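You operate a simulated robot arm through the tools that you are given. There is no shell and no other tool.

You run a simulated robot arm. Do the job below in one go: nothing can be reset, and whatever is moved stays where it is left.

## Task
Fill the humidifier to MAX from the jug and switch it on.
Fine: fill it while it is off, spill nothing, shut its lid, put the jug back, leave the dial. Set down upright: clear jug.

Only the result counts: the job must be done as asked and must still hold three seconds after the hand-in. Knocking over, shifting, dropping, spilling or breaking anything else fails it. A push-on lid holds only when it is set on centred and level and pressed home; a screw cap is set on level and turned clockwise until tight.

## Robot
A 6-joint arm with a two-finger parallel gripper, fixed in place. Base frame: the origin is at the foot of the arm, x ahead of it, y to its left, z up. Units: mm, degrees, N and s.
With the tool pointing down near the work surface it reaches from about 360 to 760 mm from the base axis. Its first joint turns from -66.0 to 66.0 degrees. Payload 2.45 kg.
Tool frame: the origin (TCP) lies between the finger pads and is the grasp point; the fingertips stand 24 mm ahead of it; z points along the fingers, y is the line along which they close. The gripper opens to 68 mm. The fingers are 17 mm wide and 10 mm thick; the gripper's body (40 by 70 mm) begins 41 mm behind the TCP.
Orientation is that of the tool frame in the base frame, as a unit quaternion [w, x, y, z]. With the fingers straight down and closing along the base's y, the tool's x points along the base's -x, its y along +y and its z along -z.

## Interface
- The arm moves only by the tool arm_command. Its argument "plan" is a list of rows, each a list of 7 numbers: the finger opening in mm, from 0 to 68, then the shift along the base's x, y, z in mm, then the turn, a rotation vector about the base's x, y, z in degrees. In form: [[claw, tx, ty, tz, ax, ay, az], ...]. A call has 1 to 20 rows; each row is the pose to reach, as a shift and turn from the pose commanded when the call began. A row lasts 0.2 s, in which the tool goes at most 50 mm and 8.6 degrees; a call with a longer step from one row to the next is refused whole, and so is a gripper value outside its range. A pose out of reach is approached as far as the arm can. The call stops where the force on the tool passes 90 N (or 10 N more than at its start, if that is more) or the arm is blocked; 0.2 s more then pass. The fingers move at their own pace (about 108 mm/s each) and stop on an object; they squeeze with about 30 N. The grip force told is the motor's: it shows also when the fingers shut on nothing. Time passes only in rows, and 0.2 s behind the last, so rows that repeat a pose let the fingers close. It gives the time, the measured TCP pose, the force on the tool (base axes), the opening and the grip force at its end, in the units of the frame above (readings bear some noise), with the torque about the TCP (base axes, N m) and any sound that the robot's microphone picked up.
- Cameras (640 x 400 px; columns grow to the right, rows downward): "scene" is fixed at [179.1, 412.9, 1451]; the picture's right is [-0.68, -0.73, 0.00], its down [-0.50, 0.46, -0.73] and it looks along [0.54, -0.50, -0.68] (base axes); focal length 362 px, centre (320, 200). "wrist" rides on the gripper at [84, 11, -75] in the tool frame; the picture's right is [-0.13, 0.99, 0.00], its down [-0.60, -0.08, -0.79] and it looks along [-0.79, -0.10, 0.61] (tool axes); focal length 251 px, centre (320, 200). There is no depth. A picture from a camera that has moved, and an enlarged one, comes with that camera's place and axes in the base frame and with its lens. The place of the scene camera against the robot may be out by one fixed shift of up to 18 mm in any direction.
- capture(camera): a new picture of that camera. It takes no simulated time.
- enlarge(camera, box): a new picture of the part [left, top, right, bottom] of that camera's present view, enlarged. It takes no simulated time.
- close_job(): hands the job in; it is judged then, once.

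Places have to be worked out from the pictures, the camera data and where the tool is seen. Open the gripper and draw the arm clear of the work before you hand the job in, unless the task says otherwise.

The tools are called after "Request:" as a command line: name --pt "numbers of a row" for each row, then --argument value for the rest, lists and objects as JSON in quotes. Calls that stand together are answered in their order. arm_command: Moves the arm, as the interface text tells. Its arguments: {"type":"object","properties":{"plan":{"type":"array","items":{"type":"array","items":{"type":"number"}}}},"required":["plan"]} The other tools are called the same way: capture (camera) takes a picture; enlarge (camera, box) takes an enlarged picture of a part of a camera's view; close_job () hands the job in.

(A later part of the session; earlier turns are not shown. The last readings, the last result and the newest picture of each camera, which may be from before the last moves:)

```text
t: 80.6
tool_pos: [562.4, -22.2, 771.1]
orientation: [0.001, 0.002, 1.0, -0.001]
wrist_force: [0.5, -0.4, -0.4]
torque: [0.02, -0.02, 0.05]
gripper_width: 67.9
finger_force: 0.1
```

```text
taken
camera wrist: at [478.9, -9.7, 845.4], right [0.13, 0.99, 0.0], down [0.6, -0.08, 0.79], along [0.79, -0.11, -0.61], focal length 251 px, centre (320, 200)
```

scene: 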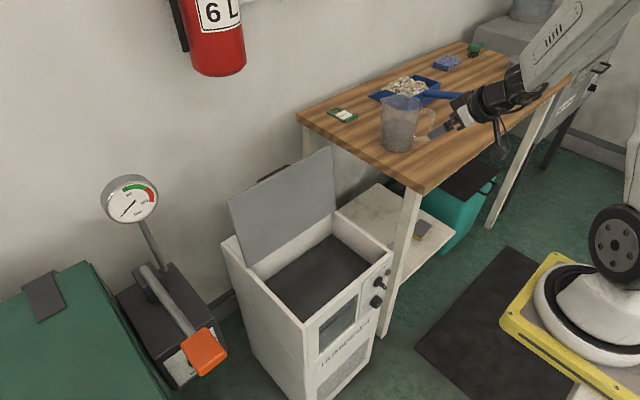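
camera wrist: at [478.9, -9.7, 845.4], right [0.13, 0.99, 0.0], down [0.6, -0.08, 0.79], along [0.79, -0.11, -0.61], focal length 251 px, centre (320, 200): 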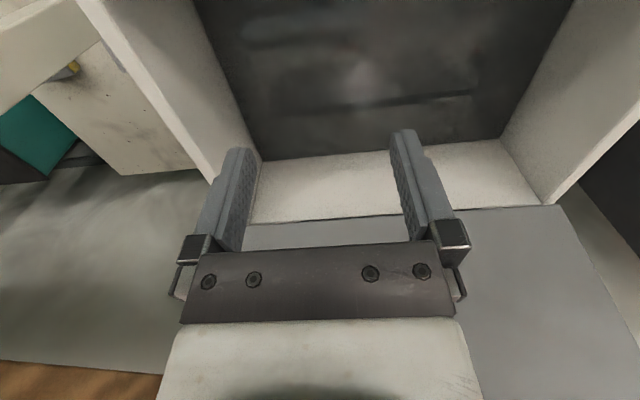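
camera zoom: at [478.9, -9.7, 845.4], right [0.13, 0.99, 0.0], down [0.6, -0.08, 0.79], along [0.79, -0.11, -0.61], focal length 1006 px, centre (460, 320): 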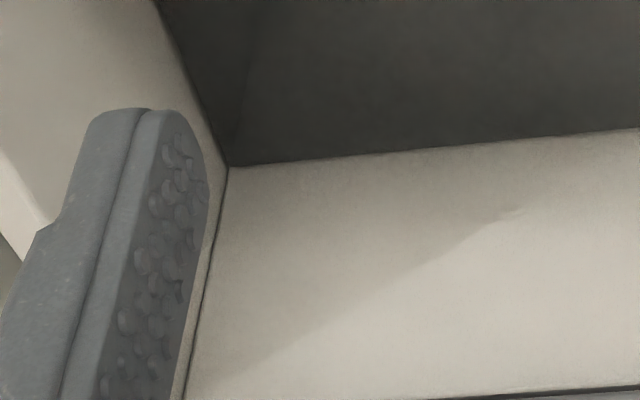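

Four views agree on the water at z≈603 and MAX at z≈609 ±5, so the tank is still about 6 mm short of the line. I'll fetch the jug again for a small top-up, retracing the earlier moves.

Request:
arm_command --pt "68 0 0 40 0 0 0" --pt "68 0 0 85 0 0 0" --pt "68 0 0 130 0 0 0" --pt "68 -10 -25 150 0 -5 0" --pt "68 -20 -55 170 0 -10 0" --pt "68 -30 -85 190 0 -15.1 0" --pt "68 -40 -115 210 0 -20.2 0" --pt "68 -50 -145 228 0 -25.2 0" --pt "68 -60 -172 243 0 -30.2 0" --pt "68 -68 -197 256 0 -35.3 0" --pt "68 -76 -221 266 0 -40.3 0" --pt "68 -76 -221 266 0 -40.3 0"

Request:
arm_command --pt "68 9 -33 -4 0 0 6.6" --pt "68 18 -66 -8 0 0 13.2" --pt "68 27 -99 -12 0 0 19.8" --pt "68 36 -132 -16 0 0 26.4" --pt "68 45 -165 -20 0 0 33" --pt "68 45 -165 -20 0 0 33"

Request:
capture --camera "wrist"

```text
t: 83.2
tool_pos: [485.4, -240.4, 1038.4]
orientation: [0.346, 0.002, 0.938, -0.001]
wrist_force: [0.0, -0.3, 0.4]
torque: [0.02, -0.03, 0.01]
gripper_width: 67.7
finger_force: 0.0
```

```text
t: 84.6
tool_pos: [530.8, -408.7, 1017.2]
orientation: [0.33, -0.266, 0.9, 0.099]
wrist_force: [0.4, -0.4, -0.7]
torque: [-0.02, 0.02, 0.0]
gripper_width: 67.9
finger_force: 0.1
```

```text
taken
camera wrist: at [431.2, -460.2, 1019.6], right [-0.45, 0.89, 0.09], down [0.0, -0.1, 1.0], along [0.89, 0.45, 0.04], focal length 251 px, centre (320, 200)
```

wrist: 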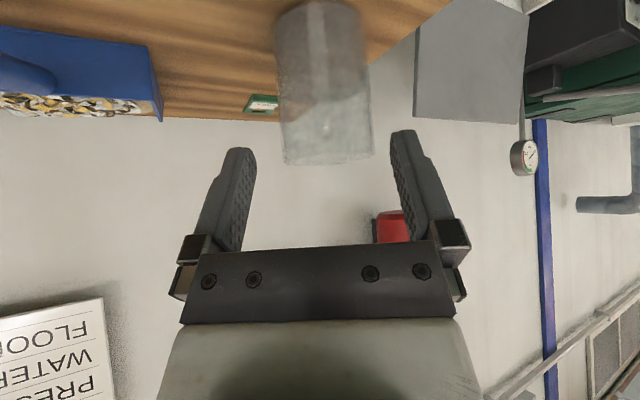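

I'm back at the approach pose. Advancing along the same line to straddle the handle bar again.

Request:
arm_command --pt "68 11 6 -16 0 0 0" --pt "68 26 16 -37 0 0 0" --pt "68 40 25 -57 0 0 0" --pt "68 52 33 -74 0 0 0" --pt "68 60 38 -85 0 0 0" --pt "68 60 38 -85 0 0 0"

Request:
enlarge --camera "wrist" --box '[230, 50, 420, 250]'

Request:
enlarge --camera "scene" --box '[375, 85, 465, 155]'

```text
t: 86.0
tool_pos: [590.7, -370.3, 930.2]
orientation: [0.332, -0.265, 0.9, 0.097]
wrist_force: [0.7, 0.2, 0.4]
torque: [-0.02, 0.03, 0.02]
gripper_width: 68.1
finger_force: 0.1
```

```text
2.00 times, centred on (325, 150) of wrist
camera zoom: at [490.7, -421.6, 933.1], right [-0.45, 0.89, 0.08], down [0.0, -0.1, 1.0], along [0.89, 0.45, 0.05], focal length 503 px, centre (310, 300)
```

zoom: 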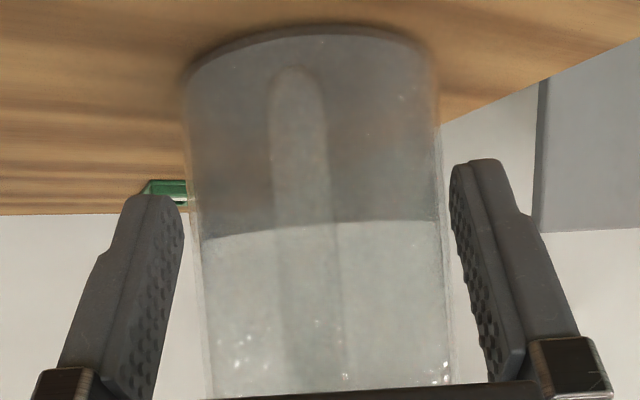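

```text
5.71 times, centred on (420, 120) of scene
camera zoom: at [179.0, 412.9, 1451.0], right [-0.68, -0.73, 0.0], down [-0.5, 0.46, -0.73], along [0.54, -0.5, -0.68], focal length 2070 px, centre (-251, 657)
```

zoom: 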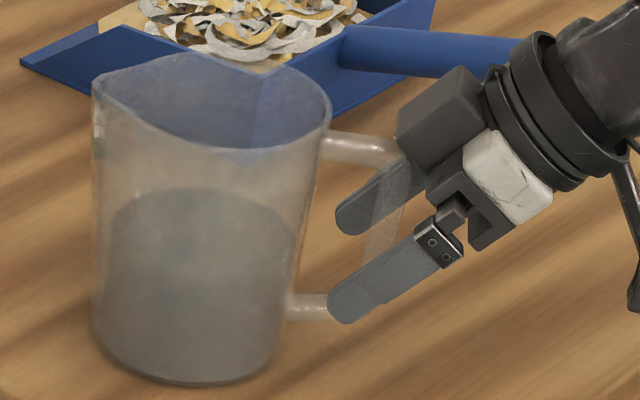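

The handle sits between the pads exactly as before. Closing and lifting gently.

Request:
arm_command --pt "50 0 0 0 0 0 0" --pt "35 0 0 0 0 0 0" --pt "25 0 0 0 0 0 0" --pt "18 0 0 0 0 0 0" --pt "12 0 0 0 0 0 0" --pt "0 0 0 0 0 0 0" --pt "0 0 0 0 0 0 0" --pt "0 0 0 2 0 0 0" --pt "0 0 0 5 0 0 0" --pt "0 0 0 8 0 0 0" --pt "0 0 0 8 0 0 0"

Request:
enlarge --camera "scene" --box '[375, 85, 465, 155]'

```text
t: 88.4
tool_pos: [590.5, -368.4, 937.8]
orientation: [0.331, -0.264, 0.901, 0.096]
wrist_force: [0.5, -0.6, -4.9]
torque: [-0.13, 0.3, -0.01]
gripper_width: 13.9
finger_force: 29.8
```

```text
5.71 times, centred on (420, 120) of scene
camera zoom: at [179.1, 412.8, 1451.0], right [-0.68, -0.73, 0.0], down [-0.5, 0.46, -0.73], along [0.54, -0.5, -0.68], focal length 2070 px, centre (-251, 657)
```

zoom: 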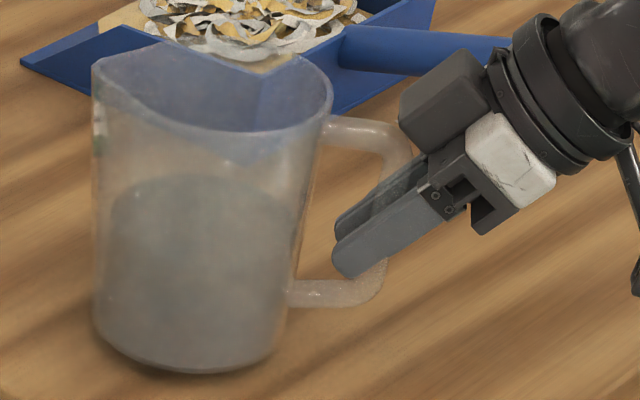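

The jug is held at 4.9 N. Lifting, then carrying it over the tank along the same path as before.

Request:
arm_command --pt "0 0 0 4 0 0 0" --pt "0 0 0 11 0 0 0" --pt "0 0 0 20 0 0 0" --pt "0 0 0 30 0 0 0" --pt "0 0 0 40 0 0 0" --pt "0 0 0 50 0 0 0" --pt "0 0 0 58 0 0 0" --pt "0 0 0 63 0 0 0" --pt "0 0 0 63.5 0 0 0"

Request:
arm_command --pt "0 -2.9 7.6 0 0 0 0.8" --pt "0 -8.8 22.9 0 0 0 2.4" --pt "0 -16.7 43.2 0 0 0 4.6" --pt "0 -25.5 66 0 0 0 7" --pt "0 -35.3 91.4 0 0 0 9.7" --pt "0 -45.1 116.8 0 0 0 12.4" --pt "0 -54.9 142.2 0 0 0 15.1" --pt "0 -64.7 167.6 0 0 0 17.8" --pt "0 -73.5 190.5 -5 0 0 20.3" --pt "0 -81.3 210.8 -13 0 0 22.4" --pt "0 -88.2 228.6 -23 0 0 24.3" --pt "0 -93.1 241.3 -33 0 0 25.7" --pt "0 -96.5 250.2 -42 0 0 26.6" --pt "0 -98 254 -50 0 0 27" --pt "0 -98 254 -50 0 0 27"

Request:
enlarge --camera "scene" --box '[320, 205, 350, 245]'

Request:
capture --camera "scene"

```text
t: 90.4
tool_pos: [590.2, -369.9, 1002.3]
orientation: [0.331, -0.265, 0.9, 0.097]
wrist_force: [0.8, 0.5, -5.3]
torque: [-0.19, 0.26, -0.03]
gripper_width: 13.9
finger_force: 30.5
```

```text
t: 93.6
tool_pos: [492.7, -116.4, 952.2]
orientation: [0.299, -0.469, 0.813, 0.173]
wrist_force: [0.3, -0.2, -5.0]
torque: [-0.26, 0.15, -0.01]
gripper_width: 13.6
finger_force: 29.8
```

```text
10.00 times, centred on (335, 225) of scene
camera zoom: at [179.1, 412.8, 1451.0], right [-0.68, -0.73, 0.0], down [-0.5, 0.46, -0.73], along [0.54, -0.5, -0.68], focal length 3622 px, centre (170, -50)
```

zoom: 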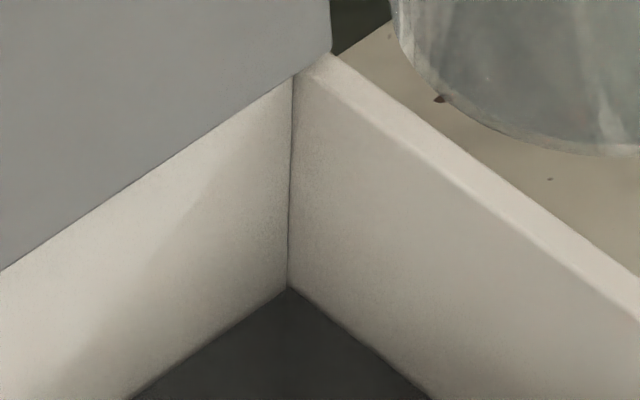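

```text
taken
```

scene: 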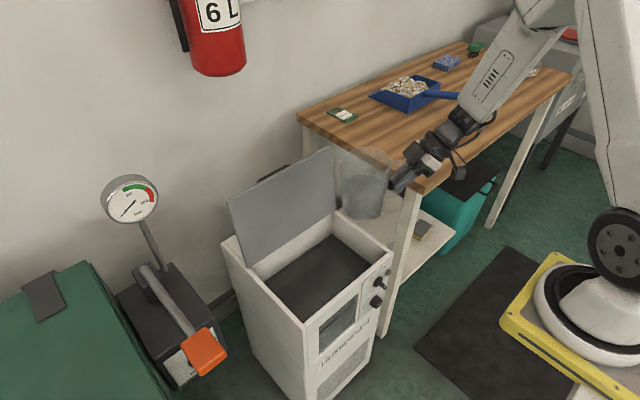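

The level reference is row 288 in this close-up; about 13 px more (6 mm) brings it to the MAX centre. I'll tilt to 64° with the spout over the same spot and hold briefly.

Request:
arm_command --pt "0 0.5 1 -4 -4.8 2.75 0" --pt "0 1 2 -9 -10.4 6 0" --pt "0 1.5 3 -15 -16.5 9.5 0" --pt "0 2 4 -21 -22.5 13 0" --pt "0 2.6 5 -28 -28.6 16.5 0" --pt "0 3.2 6 -35 -34.6 20 0" --pt "0 3.9 7.2 -42 -39.8 23 0" --pt "0 4.8 8.6 -47 -44.2 25.5 0" --pt "0 5.6 10 -50 -47.6 27.5 0" --pt "0 6.3 11 -51.6 -51.1 29.5 0" --pt "0 8.2 14.3 -48 -53.3 30.75 0" --pt "0 10.2 17.6 -44.3 -55.4 32 0" --pt "0 10.2 17.6 -44.3 -55.4 32 0" --pt "0 10.2 17.6 -44.3 -55.4 32 0"

Request:
enlarge --camera "scene" --box '[320, 205, 350, 245]'

Request:
enlarge --camera "scene" --box '[290, 240, 330, 265]'

Request:
enlarge --camera "scene" --box '[300, 180, 440, 290]'

```text
t: 96.6
tool_pos: [502.6, -98.3, 907.9]
orientation: [-0.177, -0.488, 0.848, -0.104]
wrist_force: [0.4, -0.4, -3.8]
torque: [-0.03, 0.05, -0.01]
gripper_width: 13.9
finger_force: 29.8
```

```text
10.00 times, centred on (335, 225) of scene
camera zoom: at [179.1, 412.8, 1451.0], right [-0.68, -0.73, 0.0], down [-0.5, 0.46, -0.73], along [0.54, -0.5, -0.68], focal length 3622 px, centre (170, -50)
```

zoom: 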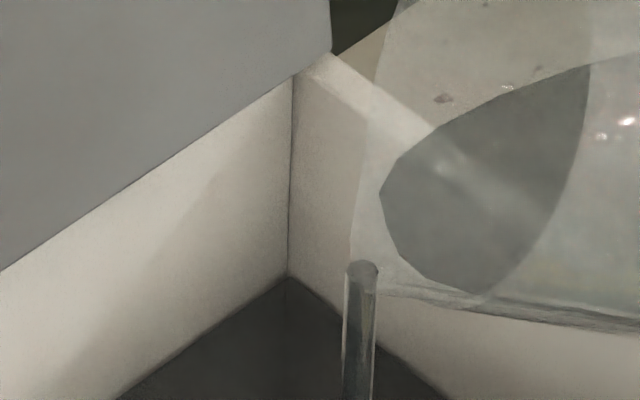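

```text
16.00 times, centred on (310, 252) of scene
camera zoom: at [179.1, 412.8, 1451.0], right [-0.68, -0.73, 0.0], down [-0.5, 0.46, -0.73], along [0.54, -0.5, -0.68], focal length 5796 px, centre (480, -640)
```

zoom: 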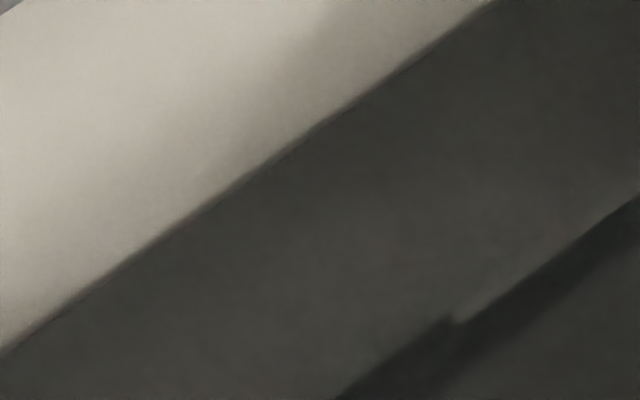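

```text
3.64 times, centred on (370, 235) of scene
camera zoom: at [179.1, 412.8, 1451.0], right [-0.68, -0.73, 0.0], down [-0.5, 0.46, -0.73], along [0.54, -0.5, -0.68], focal length 1317 px, centre (138, 73)
```

zoom: 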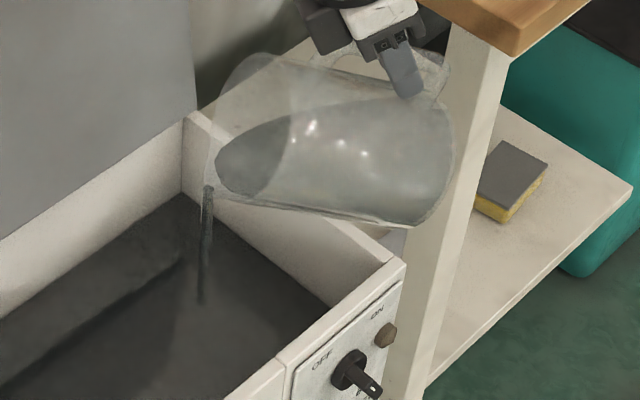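

The level rose about 6 mm, to roughly z≈609, right at the MAX line. I'll upright the jug now.

Request:
arm_command --pt "0 -1 -1.7 2 6.9 -4 0" --pt "0 -2.2 -3.8 5 13.9 -8 0" --pt "0 -3.6 -6.2 9 20.8 -12 0" --pt "0 -5 -8.6 15 27.7 -16 0" --pt "0 -6.4 -11 22 34.6 -20 0" --pt "0 -7.6 -13.2 29 40.7 -23.5 0" --pt "0 -8.7 -15.2 36 46.8 -27 0" --pt "0 -9.6 -16.8 41 52 -30 0" --pt "0 -10.2 -17.6 44.3 55.4 -32 0" --pt "0 -10.2 -17.6 44.3 55.4 -32 0"

Request:
enlarge --camera "scene" --box '[320, 205, 350, 245]'

Request:
enlarge --camera "scene" --box '[290, 240, 330, 265]'

Request:
enlarge --camera "scene" --box '[300, 130, 440, 230]'

```text
t: 98.8
tool_pos: [493.6, -117.4, 954.1]
orientation: [0.3, -0.468, 0.813, 0.173]
wrist_force: [-0.8, 0.3, -3.6]
torque: [-0.17, 0.15, -0.02]
gripper_width: 13.7
finger_force: 29.5
```

```text
10.00 times, centred on (335, 225) of scene
camera zoom: at [179.1, 412.8, 1451.0], right [-0.68, -0.73, 0.0], down [-0.5, 0.46, -0.73], along [0.54, -0.5, -0.68], focal length 3622 px, centre (170, -50)
```

zoom: 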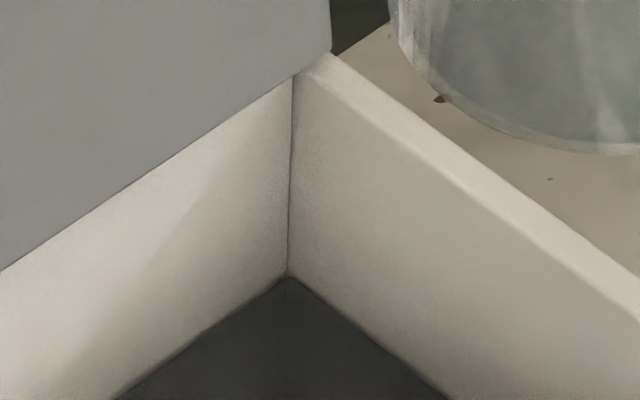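

```text
16.00 times, centred on (310, 252) of scene
camera zoom: at [179.1, 412.8, 1451.0], right [-0.68, -0.73, 0.0], down [-0.5, 0.46, -0.73], along [0.54, -0.5, -0.68], focal length 5796 px, centre (480, -640)
```

zoom: 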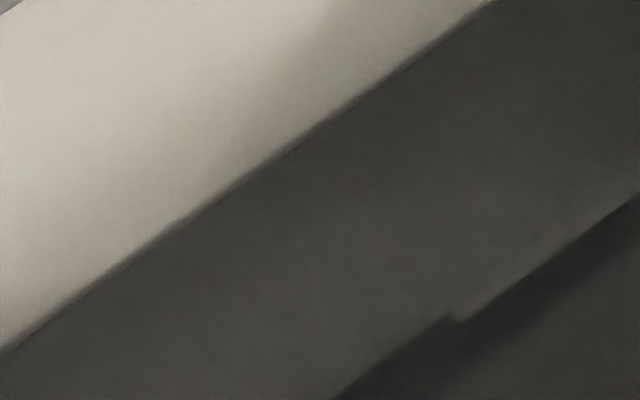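

```text
4.00 times, centred on (370, 180) of scene
camera zoom: at [179.1, 412.8, 1451.0], right [-0.68, -0.73, 0.0], down [-0.5, 0.46, -0.73], along [0.54, -0.5, -0.68], focal length 1449 px, centre (120, 280)
```

zoom: 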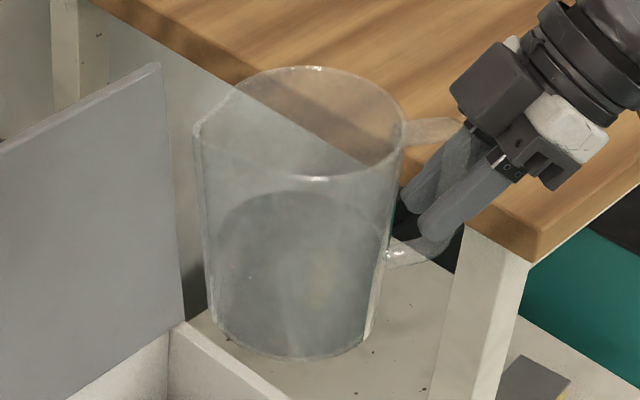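

The level stays put at the target and the jug is upright. Carrying it back to its place.

Request:
arm_command --pt "0 1.5 -3.8 8 0 0 -0.4" --pt "0 4.9 -12.7 17 0 0 -1.3" --pt "0 9.8 -25.4 27 0 0 -2.7" --pt "0 16.7 -43.2 37 0 0 -4.6" --pt "0 24.5 -63.5 45 0 0 -6.7" --pt "0 33.3 -86.4 50 0 0 -9.2" --pt "0 43.1 -111.8 50 0 0 -11.9" --pt "0 52.9 -137.2 50 0 0 -14.6" --pt "0 62.7 -162.6 50 0 0 -17.3" --pt "0 72.5 -188 50 0 0 -20" --pt "0 81.3 -210.8 50 0 0 -22.4" --pt "0 89.2 -231.1 50 0 0 -24.6" --pt "0 95.1 -246.4 50 0 0 -26.2" --pt "0 98 -254 50 0 0 -27" --pt "0 98 -254 50 0 0 -27"

Request:
arm_command --pt "0 0 0 -5 0 0 0" --pt "0 0 0 -14 0 0 0" --pt "0 0 0 -24 0 0 0" --pt "0 0 0 -34 0 0 0" --pt "0 0 0 -44 0 0 0" --pt "0 0 0 -53 0 0 0" --pt "0 0 0 -60 0 0 0" --pt "0 0 0 -64 0 0 0" --pt "0 0 0 -66 0 0 0" --pt "0 0 0 -66 0 0 0"

Request:
enlarge --camera "scene" --box '[375, 85, 465, 155]'

Request:
enlarge --camera "wrist" --box '[230, 50, 420, 250]'

```text
t: 102.0
tool_pos: [591.3, -370.2, 1003.9]
orientation: [0.33, -0.265, 0.901, 0.098]
wrist_force: [0.6, 0.0, -4.9]
torque: [-0.16, 0.21, 0.01]
gripper_width: 13.7
finger_force: 30.2
```

```text
t: 104.2
tool_pos: [590.1, -369.4, 936.4]
orientation: [0.332, -0.265, 0.9, 0.098]
wrist_force: [0.6, -0.5, -3.7]
torque: [-0.17, 0.21, 0.01]
gripper_width: 13.7
finger_force: 30.0
```

```text
5.71 times, centred on (420, 120) of scene
camera zoom: at [179.1, 412.8, 1451.0], right [-0.68, -0.73, 0.0], down [-0.5, 0.46, -0.73], along [0.54, -0.5, -0.68], focal length 2070 px, centre (-251, 657)
```

zoom: 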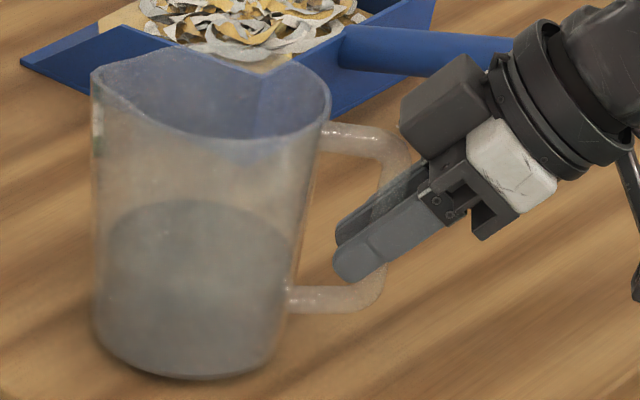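

```text
2.00 times, centred on (325, 150) of wrist
camera zoom: at [490.2, -421.1, 939.1], right [-0.45, 0.89, 0.08], down [0.0, -0.1, 1.0], along [0.89, 0.45, 0.04], focal length 503 px, centre (310, 300)
```

zoom: 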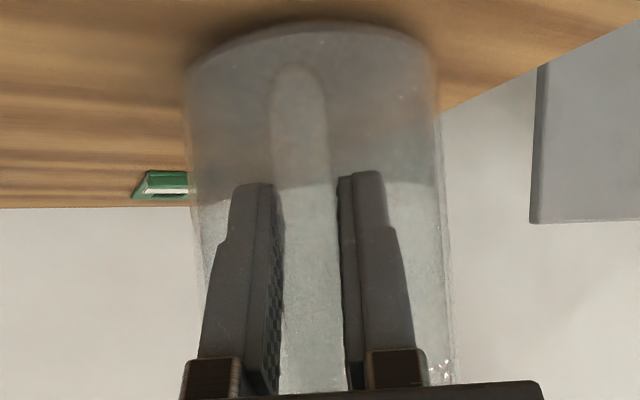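

Just above the table and upright. Lowering the last 6 mm gently.

Request:
arm_command --pt "0 0 0 -1.5 0 0 0" --pt "0 0 0 -3 0 0 0" --pt "0 0 0 -4.5 0 0 0" --pt "0 0 0 -5.8 0 0 0" --pt "0 0 0 -5.8 0 0 0"

```text
t: 105.4
tool_pos: [590.8, -370.6, 931.9]
orientation: [0.332, -0.265, 0.9, 0.097]
wrist_force: [-1.9, -0.4, 1.5]
torque: [0.17, -0.2, 0.07]
gripper_width: 13.8
finger_force: 30.4
```

The table now carries the jug. Opening slowly, then checking.

Request:
arm_command --pt "15 0 0 0 0 0 0" --pt "18 0 0 0 0 0 0" --pt "24 0 0 0 0 0 0" --pt "34 0 0 0 0 0 0" --pt "50 0 0 0 0 0 0" --pt "68 0 0 0 0 0 0" --pt "68 0 0 0 0 0 0"

Request:
enlarge --camera "scene" --box '[375, 85, 465, 155]'

Request:
enlarge --camera "wrist" --box '[230, 50, 420, 250]'

```text
t: 107.0
tool_pos: [589.7, -369.3, 931.6]
orientation: [0.331, -0.266, 0.9, 0.098]
wrist_force: [-0.4, -0.4, 0.4]
torque: [-0.01, 0.02, 0.01]
gripper_width: 68.1
finger_force: 0.0
```

```text
5.71 times, centred on (420, 120) of scene
camera zoom: at [179.1, 412.9, 1451.0], right [-0.68, -0.73, 0.0], down [-0.5, 0.46, -0.73], along [0.54, -0.5, -0.68], focal length 2070 px, centre (-251, 657)
```

zoom: 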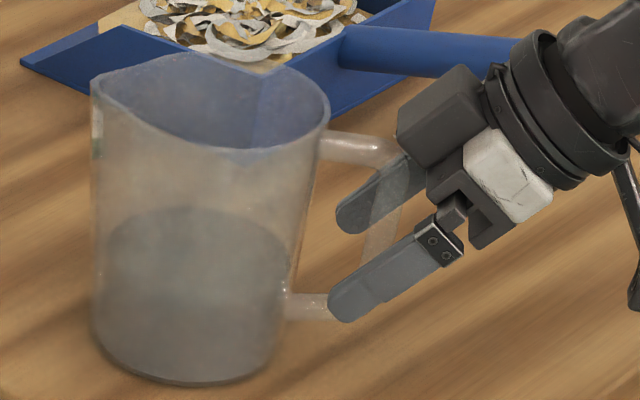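

```text
2.00 times, centred on (325, 150) of wrist
camera zoom: at [490.6, -421.7, 933.8], right [-0.45, 0.89, 0.08], down [0.0, -0.1, 1.0], along [0.89, 0.45, 0.05], focal length 503 px, centre (310, 300)
```

zoom: 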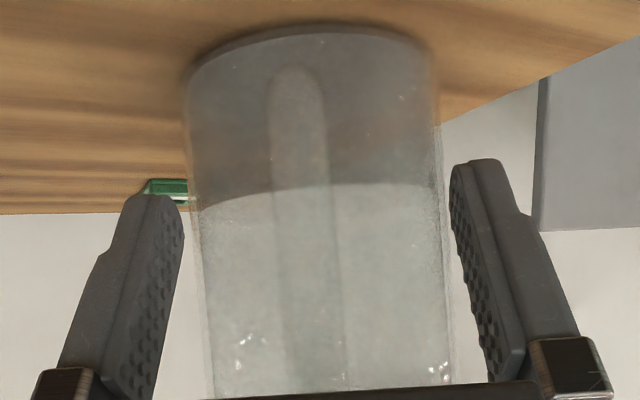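

Jug set down upright in its place. Backing out, then swinging back over the tank to verify the level from the same two camera spots as before.

Request:
arm_command --pt "68 -8 -5 11 0 0 0" --pt "68 -20 -13 28 0 0 0" --pt "68 -34 -22 48 0 0 0" --pt "68 -49 -32 69 0 0 0" --pt "68 -60 -38 85 0 0 0"

Request:
arm_command --pt "68 -5 20 10 0 0 -7.5" --pt "68 -15 50 15 0 0 -15" --pt "68 -25 85 20 0 0 -22.5" --pt "68 -35 125 20 0 0 -30" --pt "68 -45 165 20 0 0 -33"

Request:
arm_command --pt "68 8 30 -5 0 5 0" --pt "68 18 65 -15 0 10.1 0" --pt "68 28 95 -30 0 15.1 0" --pt "68 38 125 -50 0 20.2 0" --pt "68 48 155 -72 0 25.2 0" --pt "68 58 180 -95 0 30.2 0" --pt "68 68 202 -115 0 35.3 0" --pt "68 76 221 -136 0 40.3 0" --pt "68 76 221 -136 0 40.3 0"

Request:
enlarge --camera "wrist" --box '[225, 50, 345, 150]'

```text
t: 108.2
tool_pos: [529.5, -408.6, 1017.0]
orientation: [0.331, -0.264, 0.901, 0.098]
wrist_force: [-0.1, -0.3, 0.4]
torque: [-0.04, 0.02, -0.04]
gripper_width: 68.0
finger_force: 0.0
```

```text
t: 109.4
tool_pos: [485.6, -242.7, 1036.3]
orientation: [0.344, 0.001, 0.939, 0.0]
wrist_force: [0.0, 0.3, -0.1]
torque: [-0.02, -0.01, 0.03]
gripper_width: 68.1
finger_force: 0.0
```

```text
t: 111.4
tool_pos: [562.0, -20.7, 899.4]
orientation: [0.0, 0.002, 1.0, -0.002]
wrist_force: [-0.1, -0.8, 0.1]
torque: [-0.03, 0.0, -0.01]
gripper_width: 68.2
finger_force: 0.1
```

```text
4.00 times, centred on (285, 100) of wrist
camera zoom: at [477.9, -10.4, 974.6], right [0.13, 0.99, 0.0], down [0.6, -0.08, 0.79], along [0.79, -0.11, -0.61], focal length 1006 px, centre (460, 600)
```

zoom: 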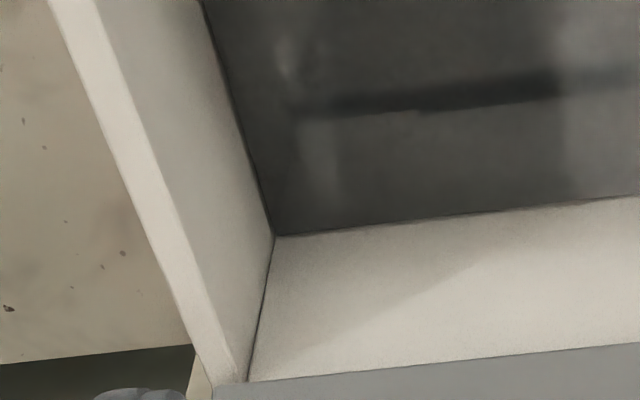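

The water edge now computes to z≈609.0, matching the MAX centre of about 609. Next I close the lid: I go up, yaw the fingers to close along x, and move above the open lid's handle.

Request:
arm_command --pt "24 0 10 40 0 0 0" --pt "24 0 20 80 0 0 0" --pt "24 0 35 118 0 0 0" --pt "24 14 51 118 0 0 8.2" --pt "24 28 51 118 0 0 16.4" --pt "24 42 51 118 0 0 24.6" --pt "24 56 51 118 0 0 32.8" --pt "24 70 51 118 0 0 41" --pt "24 84 51 118 0 0 49.2" --pt "24 98 51 118 0 0 57.4" --pt "24 112 51 118 0 0 65.6" --pt "24 126 51 118 0 0 73.8" --pt "24 140 51 118 0 0 82" --pt "24 154 51 118 0 0 90" --pt "24 154 51 118 0 0 90"

Request:
arm_command --pt "24 30 0 -30 0 0 0" --pt "24 48 0 -60 0 0 0" --pt "24 48 0 -60 0 0 0"

Request:
capture --camera "wrist"

Request:
enlarge --camera "scene" --box '[200, 100, 400, 260]'

```text
t: 114.6
tool_pos: [715.7, 28.9, 1019.1]
orientation: [0.001, -0.707, 0.707, 0.0]
wrist_force: [1.4, -0.2, -0.1]
torque: [-0.01, 0.0, -0.02]
gripper_width: 24.2
finger_force: 0.1
```

```text
t: 115.4
tool_pos: [763.0, 27.9, 958.8]
orientation: [0.001, -0.706, 0.708, 0.0]
wrist_force: [-0.7, -0.3, -0.8]
torque: [-0.01, -0.01, 0.02]
gripper_width: 23.9
finger_force: 0.0
```

```text
taken
camera wrist: at [753.6, -56.1, 1032.5], right [-0.99, 0.13, 0.0], down [0.08, 0.6, 0.79], along [0.11, 0.79, -0.61], focal length 251 px, centre (320, 200)
```

wrist: 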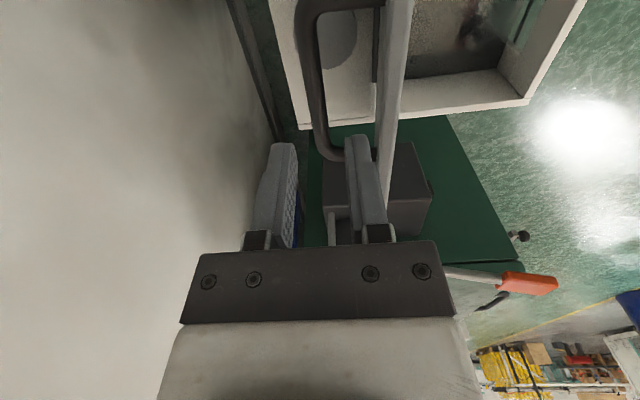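

```text
2.50 times, centred on (300, 180) of scene
camera zoom: at [179.1, 412.9, 1451.0], right [-0.68, -0.73, 0.0], down [-0.5, 0.46, -0.73], along [0.54, -0.5, -0.68], focal length 906 px, centre (370, 250)
```

zoom: 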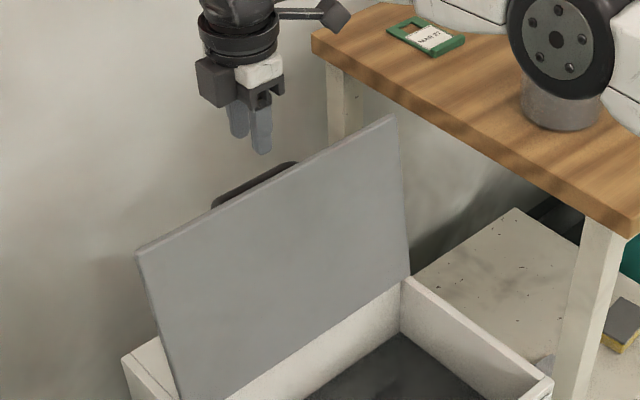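

The bar computes to x≈767. I'll narrow the opening to 20 mm, centre on it and descend over the bar.

Request:
arm_command --pt "20 4 1.5 0 0 0 0" --pt "20 4 1.5 -20 0 0 0" --pt "20 4 1.5 -40 0 0 0" --pt "20 4 1.5 -60 0 0 0" --pt "20 4 1.5 -60 0 0 0"

Request:
capture --camera "wrist"

Request:
enlarge --camera "scene" --box '[200, 100, 400, 260]'

```text
t: 116.6
tool_pos: [767.3, 30.7, 897.2]
orientation: [0.002, -0.706, 0.709, -0.001]
wrist_force: [-0.7, 0.4, -0.3]
torque: [0.03, -0.02, -0.02]
gripper_width: 19.9
finger_force: 0.0
```

```text
taken
camera wrist: at [756.2, -53.3, 972.2], right [-0.99, 0.13, 0.0], down [0.08, 0.6, 0.79], along [0.11, 0.79, -0.61], focal length 251 px, centre (320, 200)
```

wrist: 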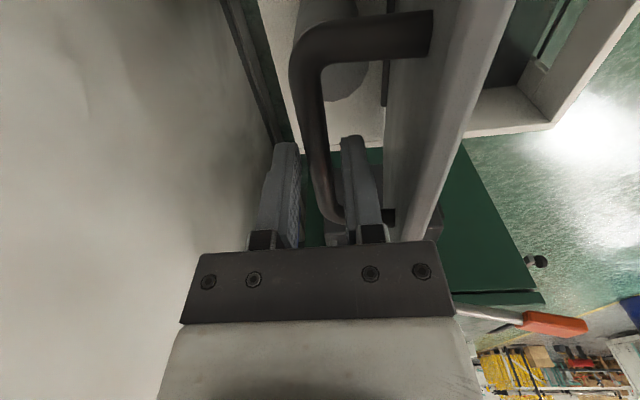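

```text
2.50 times, centred on (300, 180) of scene
camera zoom: at [179.0, 412.9, 1451.0], right [-0.68, -0.73, 0.0], down [-0.5, 0.46, -0.73], along [0.54, -0.5, -0.68], focal length 906 px, centre (370, 250)
```

zoom: 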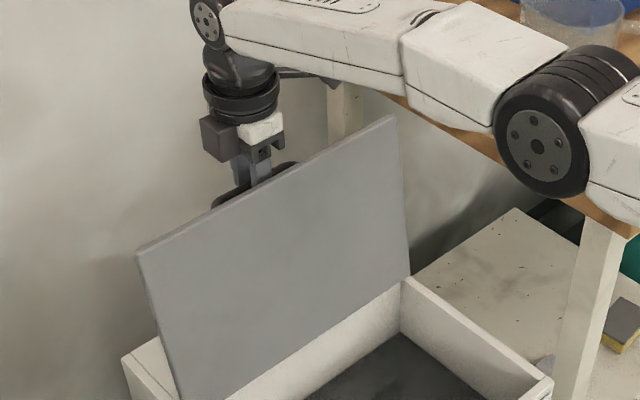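

The bar is between the fingers. I'll grip it and bring the lid forward along the same arc to just past vertical.

Request:
arm_command --pt "10 0 0 0 0 0 0" --pt "0 0 0 0 0 0 0" --pt "0 0 0 0 0 0 0" --pt "0 -8.1 0 2.2 0 0 0" --pt "0 -15.9 0 4.9 0 0 0" --pt "0 -23.8 0 7.3 0 0 0" --pt "0 -31.7 0 9.3 0 0 0" --pt "0 -39.8 0 11 0 0 0" --pt "0 -47.9 0 12.3 0 0 0" --pt "0 -57.7 0 13.4 0 0 0" --pt "0 -67.5 0 14 0 0 0"

Request:
enlarge --camera "scene" --box '[200, 100, 400, 260]'

```text
t: 119.0
tool_pos: [700.4, 31.8, 912.8]
orientation: [0.002, -0.706, 0.709, 0.0]
wrist_force: [1.4, 5.1, 2.9]
torque: [0.35, -0.13, -0.28]
gripper_width: 11.6
finger_force: 32.7
```

```text
2.50 times, centred on (300, 180) of scene
camera zoom: at [179.0, 413.0, 1450.9], right [-0.68, -0.73, 0.0], down [-0.5, 0.46, -0.73], along [0.54, -0.5, -0.68], focal length 906 px, centre (370, 250)
```

zoom: 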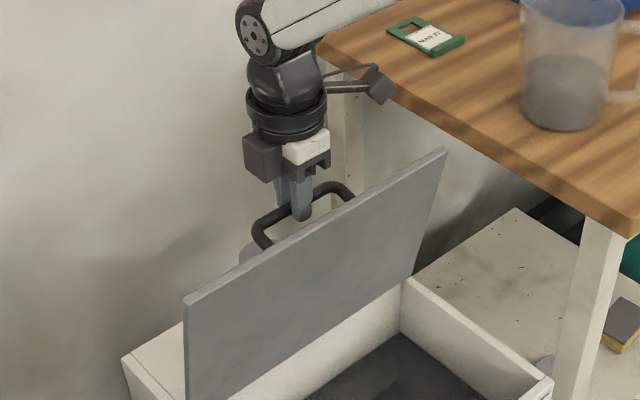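

Forces are low. Continuing the closing arc to about 37°.

Request:
arm_command --pt "0 -9.9 0 0.1 0 0 0" --pt "0 -19.7 0 -0.4 0 0 0" --pt "0 -29.6 0 -1.3 0 0 0" --pt "0 -39.3 0 -2.8 0 0 0" --pt "0 -49 0 -4.7 0 0 0" --pt "0 -58.6 0 -7.2 0 0 0" --pt "0 -68 0 -10.2 0 0 0" --pt "0 -77.2 0 -13.6 0 0 0" --pt "0 -86.3 0 -17.6 0 0 0" --pt "0 -95.1 0 -22 0 0 0" --pt "0 -103.7 0 -26.8 0 0 0" --pt "0 -112 0 -32.1 0 0 0" --pt "0 -120 0 -37.9 0 0 0" --pt "0 -127.8 0 -44 0 0 0"

Request:
enlarge --camera "scene" --box '[220, 150, 420, 310]'

```text
t: 122.0
tool_pos: [572.2, 29.7, 868.9]
orientation: [0.001, -0.706, 0.708, 0.0]
wrist_force: [6.4, 3.6, -6.0]
torque: [0.11, -0.23, -0.12]
gripper_width: 11.6
finger_force: 32.0
```

```text
2.50 times, centred on (320, 230) of scene
camera zoom: at [179.3, 413.0, 1450.9], right [-0.68, -0.73, 0.0], down [-0.5, 0.46, -0.73], along [0.54, -0.5, -0.68], focal length 906 px, centre (320, 125)
```

zoom: 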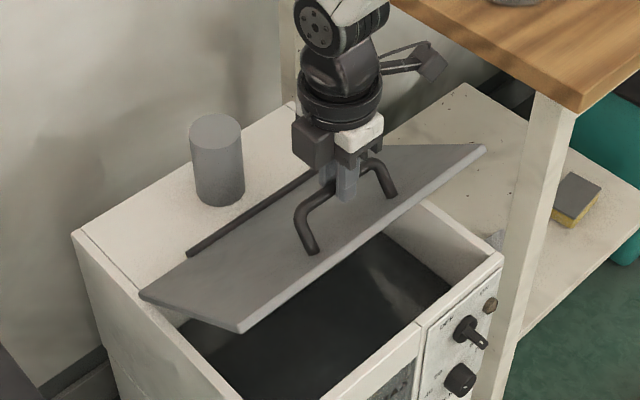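

Good. Continuing down to just above closed.

Request:
arm_command --pt "0 -7.4 0 -6.5 0 0 0" --pt "0 -14.4 0 -13.5 0 0 0" --pt "0 -21.1 0 -20.7 0 0 0" --pt "0 -27.3 0 -28.3 0 0 0" --pt "0 -33.2 0 -36.3 0 0 0" --pt "0 -38.7 0 -44.5 0 0 0" --pt "0 -43.7 0 -53 0 0 0" --pt "0 -48.2 0 -61.8 0 0 0" --pt "0 -52.3 0 -70.7 0 0 0" --pt "0 -55.9 0 -79.9 0 0 0" --pt "0 -59.1 0 -89.3 0 0 0" --pt "0 -60.9 0 -95.6 0 0 0"

Request:
enlarge --camera "scene" --box '[220, 170, 420, 310]'

```text
t: 124.6
tool_pos: [509.8, 29.9, 771.8]
orientation: [0.001, -0.706, 0.708, 0.0]
wrist_force: [0.8, -7.3, -0.1]
torque: [-0.17, -0.11, 0.09]
gripper_width: 12.0
finger_force: 32.2
```

```text
2.86 times, centred on (320, 240) of scene
camera zoom: at [179.1, 412.7, 1451.0], right [-0.68, -0.73, 0.0], down [-0.5, 0.46, -0.73], along [0.54, -0.5, -0.68], focal length 1035 px, centre (320, 86)
```

zoom: 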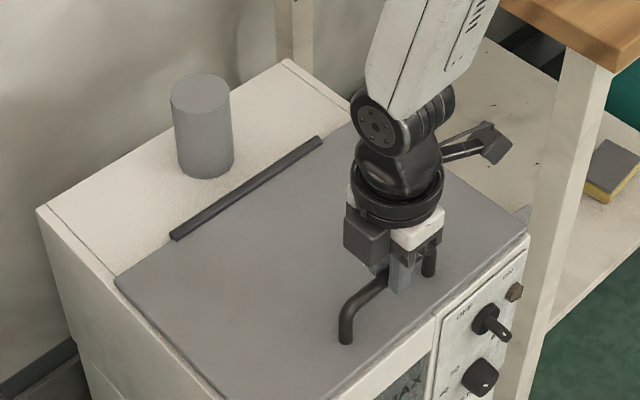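

Nearly closed. Lowering the last millimetres and pressing gently until the lid seats.

Request:
arm_command --pt "0 -0.6 0 -2 0 0 0" --pt "0 -1 0 -4 0 0 0" --pt "0 -1.5 0 -6 0 0 0" --pt "0 -1.7 0 -7.5 0 0 0" --pt "0 -1.7 0 -8.5 0 0 0"

Request:
enlarge --camera "scene" --box '[220, 170, 420, 310]'

```text
t: 125.8
tool_pos: [509.1, 31.1, 765.2]
orientation: [0.001, -0.706, 0.708, -0.001]
wrist_force: [-5.3, -0.7, 26.2]
torque: [-0.01, 0.08, 0.13]
gripper_width: 11.9
finger_force: 32.8
```

```text
2.86 times, centred on (320, 240) of scene
camera zoom: at [178.5, 412.8, 1451.1], right [-0.68, -0.73, 0.0], down [-0.5, 0.46, -0.73], along [0.54, -0.5, -0.68], focal length 1035 px, centre (320, 86)
```

zoom: 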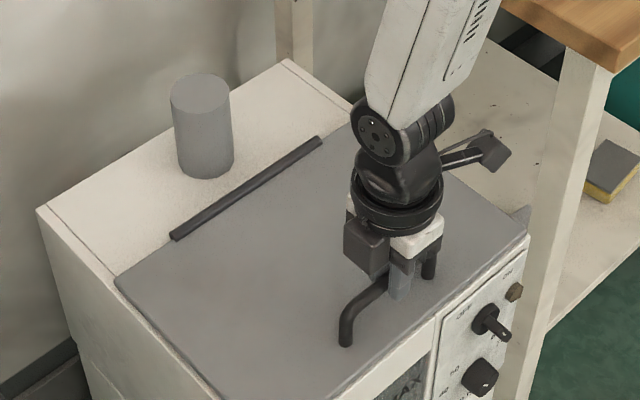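

The lid is seated: 26 N reaction at z=765, where it started at 766. Releasing and raising the tool.

Request:
arm_command --pt "0 0 0 2.5 0 0 0" --pt "20 0 0 2.5 0 0 0" --pt "40 0 0 2.5 0 0 0" --pt "60 0 0 2.5 0 0 0" --pt "60 0 0 30 0 0 0" --pt "60 0 0 70 0 0 0" --pt "60 0 0 115 0 0 0"

Request:
capture --camera "scene"

Request:
enlarge --camera "scene" --box '[220, 180, 420, 330]'

```text
t: 127.4
tool_pos: [509.2, 30.7, 883.8]
orientation: [0.0, -0.706, 0.708, 0.0]
wrist_force: [-0.3, -0.6, 0.5]
torque: [0.02, -0.04, 0.04]
gripper_width: 59.9
finger_force: 0.1
```

```text
taken
```

scene: 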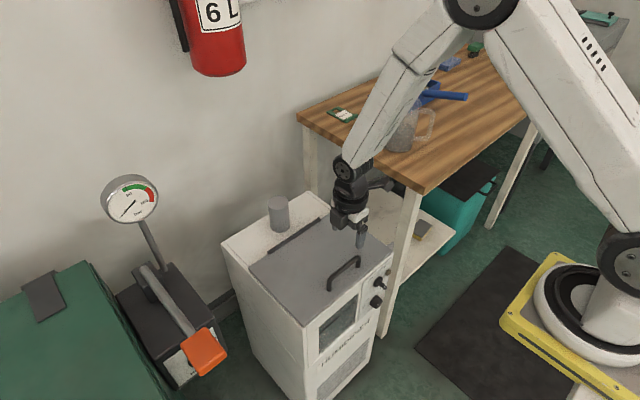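

```text
2.67 times, centred on (320, 255) of scene
camera zoom: at [179.0, 412.9, 1451.0], right [-0.68, -0.73, 0.0], down [-0.5, 0.46, -0.73], along [0.54, -0.5, -0.68], focal length 966 px, centre (320, 53)
```

zoom: 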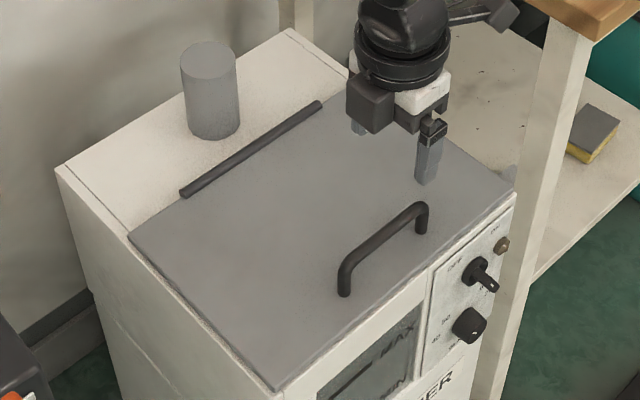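

The lid is flat and closed. Now the switch: I'll yaw back and move in front of the panel for a close look at it.

Request:
arm_command --pt "68 -12 -8 10 0 0 -8.2" --pt "68 -24 -16 10 0 0 -16.4" --pt "68 -36 -24 10 0 0 -24.6" --pt "68 -48 -32 10 0 0 -32.8" --pt "68 -60 -40 10 0 0 -41" --pt "68 -72 -48 5 0 0 -49.2" --pt "68 -84 -56 0 0 0 -57.4" --pt "68 -96 -64 -10 0 0 -65.6" --pt "68 -108 -72 -25 0 0 -73.8" --pt "68 -120 -82 -45 0 0 -82" --pt "68 -134 -92 -70 0 0 -90" --pt "68 -134 -92 -94 0 0 -90"

Request:
capture --camera "wrist"

Request:
enlarge --camera "wrist" --box '[260, 70, 390, 190]'

```text
t: 130.0
tool_pos: [376.0, -63.2, 784.0]
orientation: [0.0, 0.002, 1.0, -0.002]
wrist_force: [0.2, 0.4, 0.1]
torque: [0.0, -0.02, 0.01]
gripper_width: 68.0
finger_force: 0.0
```

```text
taken
camera wrist: at [292.1, -51.1, 858.4], right [0.13, 0.99, 0.0], down [0.6, -0.08, 0.79], along [0.79, -0.11, -0.61], focal length 251 px, centre (320, 200)
```

wrist: 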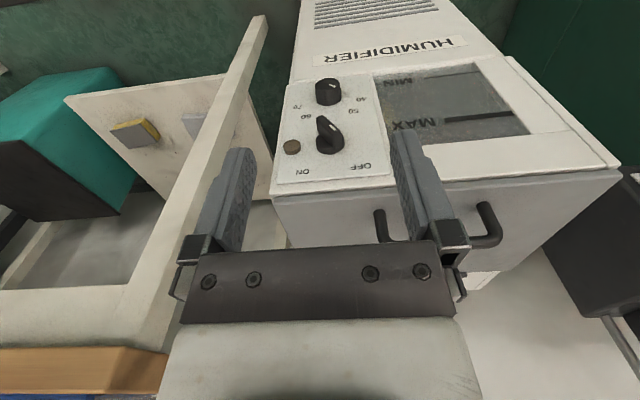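

```text
3.33 times, centred on (325, 130) of wrist
camera zoom: at [292.1, -51.1, 858.4], right [0.13, 0.99, 0.0], down [0.6, -0.08, 0.79], along [0.79, -0.11, -0.61], focal length 838 px, centre (303, 433)
```

zoom: 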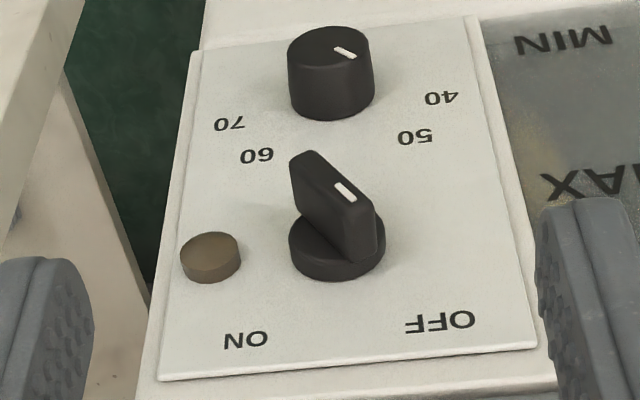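

The switch's wing is centred at about y=-63, z=640, protruding to x≈448, with its white mark toward OFF at upper left. ON is at upper right. I'll close the fingers, pitch 20° forward, and come down on the +y side of the wing's upper end, well clear of the dial.

Request:
arm_command --pt "0 10 12 0 0 -7 0" --pt "0 25 24 0 0 -14 0" --pt "0 45 35 0 0 -20 0" --pt "0 60 37 0 0 -20 0" --pt "0 66 37 -20 0 -20 0" --pt "0 66 37 -45 0 -20 0"

Request:
capture --camera "wrist"

Request:
enlarge --camera "scene" --box '[330, 220, 430, 310]'

```text
t: 131.4
tool_pos: [441.2, -25.7, 739.1]
orientation: [0.175, 0.002, 0.985, -0.001]
wrist_force: [0.6, 0.1, 0.5]
torque: [0.0, 0.04, -0.03]
gripper_width: 0.0
finger_force: 23.6
```

```text
taken
camera wrist: at [337.8, -14.3, 780.8], right [0.13, 0.99, 0.04], down [0.29, -0.08, 0.95], along [0.95, -0.11, -0.3], focal length 251 px, centre (320, 200)
```

wrist: 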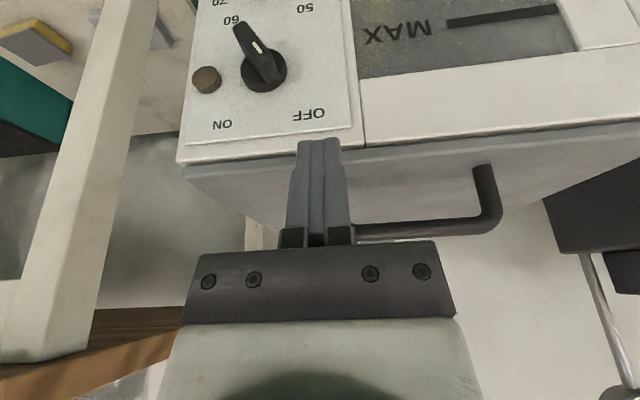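

```text
4.44 times, centred on (380, 265) of scene
camera zoom: at [179.0, 412.9, 1451.0], right [-0.68, -0.73, 0.0], down [-0.5, 0.46, -0.73], along [0.54, -0.5, -0.68], focal length 1610 px, centre (53, -89)
```

zoom: 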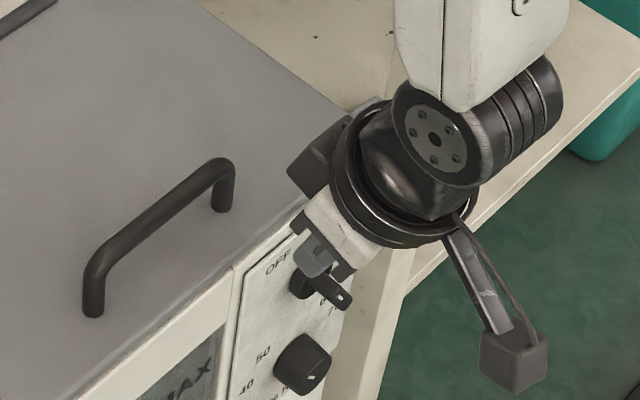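

Request:
enlarge --camera "wrist" --box '[180, 0, 360, 150]'

```text
2.67 times, centred on (270, 75) of wrist
camera zoom: at [337.8, -14.3, 780.8], right [0.13, 0.99, 0.04], down [0.29, -0.08, 0.95], along [0.95, -0.11, -0.3], focal length 670 px, centre (453, 533)
```

zoom: 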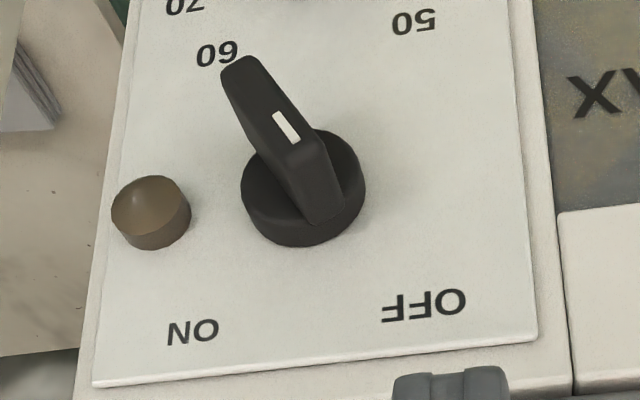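

The wing's mark end is at about (449,-52,655). I'll lower the closed fingertips to z≈648 beside it, leaving ~10 mm of gap on the +y side.

Request:
arm_command --pt "0 3 -1 -25 0 0 0" --pt "0 6.6 -2 -50 0 0 0" --pt "0 6.6 -2 -68.5 0 0 0" --pt "0 6.6 -2 -68.5 0 0 0"

Request:
capture --camera "wrist"

Request:
enlarge --camera "scene" --box '[330, 220, 430, 310]'

```text
t: 132.4
tool_pos: [448.4, -26.5, 671.7]
orientation: [0.175, 0.002, 0.985, -0.001]
wrist_force: [0.3, -0.4, 0.2]
torque: [0.03, 0.01, -0.01]
gripper_width: 0.1
finger_force: 23.5
```

```text
taken
camera wrist: at [344.8, -15.3, 712.8], right [0.13, 0.99, 0.04], down [0.29, -0.08, 0.95], along [0.95, -0.11, -0.3], focal length 251 px, centre (320, 200)
```

wrist: 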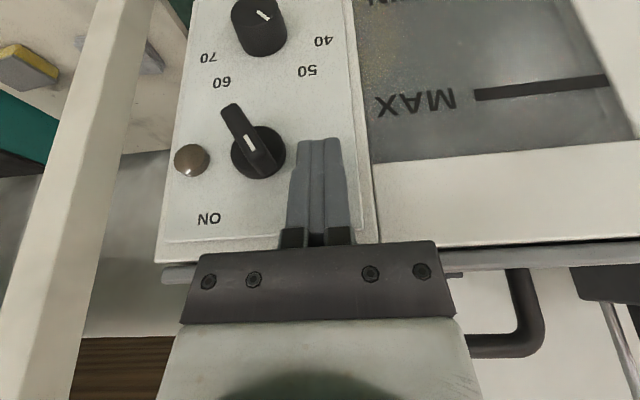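

```text
4.44 times, centred on (380, 265) of scene
camera zoom: at [179.1, 412.9, 1451.0], right [-0.68, -0.73, 0.0], down [-0.5, 0.46, -0.73], along [0.54, -0.5, -0.68], focal length 1610 px, centre (53, -89)
```

zoom: 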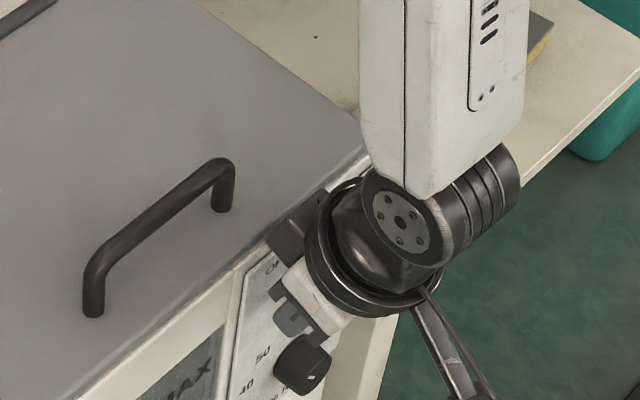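

The fingertips are beside the wing at the right height. Pushing slowly toward −y to swing the mark from OFF toward ON.

Request:
arm_command --pt "0 0 -5 0 0 0 0" --pt "0 0 -10 0 0 0 0" --pt "0 0 -13 0 0 0 0" --pt "0 0 -16 0 0 0 0" --pt "0 0 -19 0 0 0 0" --pt "0 0 -22 0 0 0 0"

Request:
enlarge --camera "wrist" --box '[160, 50, 370, 240]'

```text
t: 133.8
tool_pos: [448.2, -48.5, 673.3]
orientation: [0.174, 0.003, 0.985, -0.002]
wrist_force: [0.3, -0.1, -0.9]
torque: [-0.02, 0.0, -0.02]
gripper_width: 0.2
finger_force: 23.3
```

```text
2.11 times, centred on (265, 145) of wrist
camera zoom: at [344.9, -37.1, 713.6], right [0.13, 0.99, 0.04], down [0.29, -0.08, 0.95], along [0.95, -0.11, -0.3], focal length 529 px, centre (436, 316)
```

zoom: 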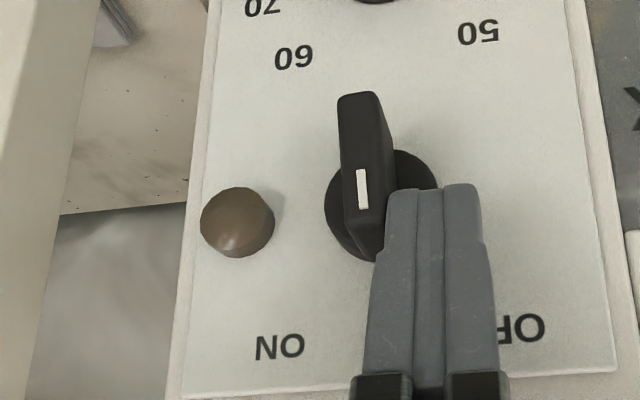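

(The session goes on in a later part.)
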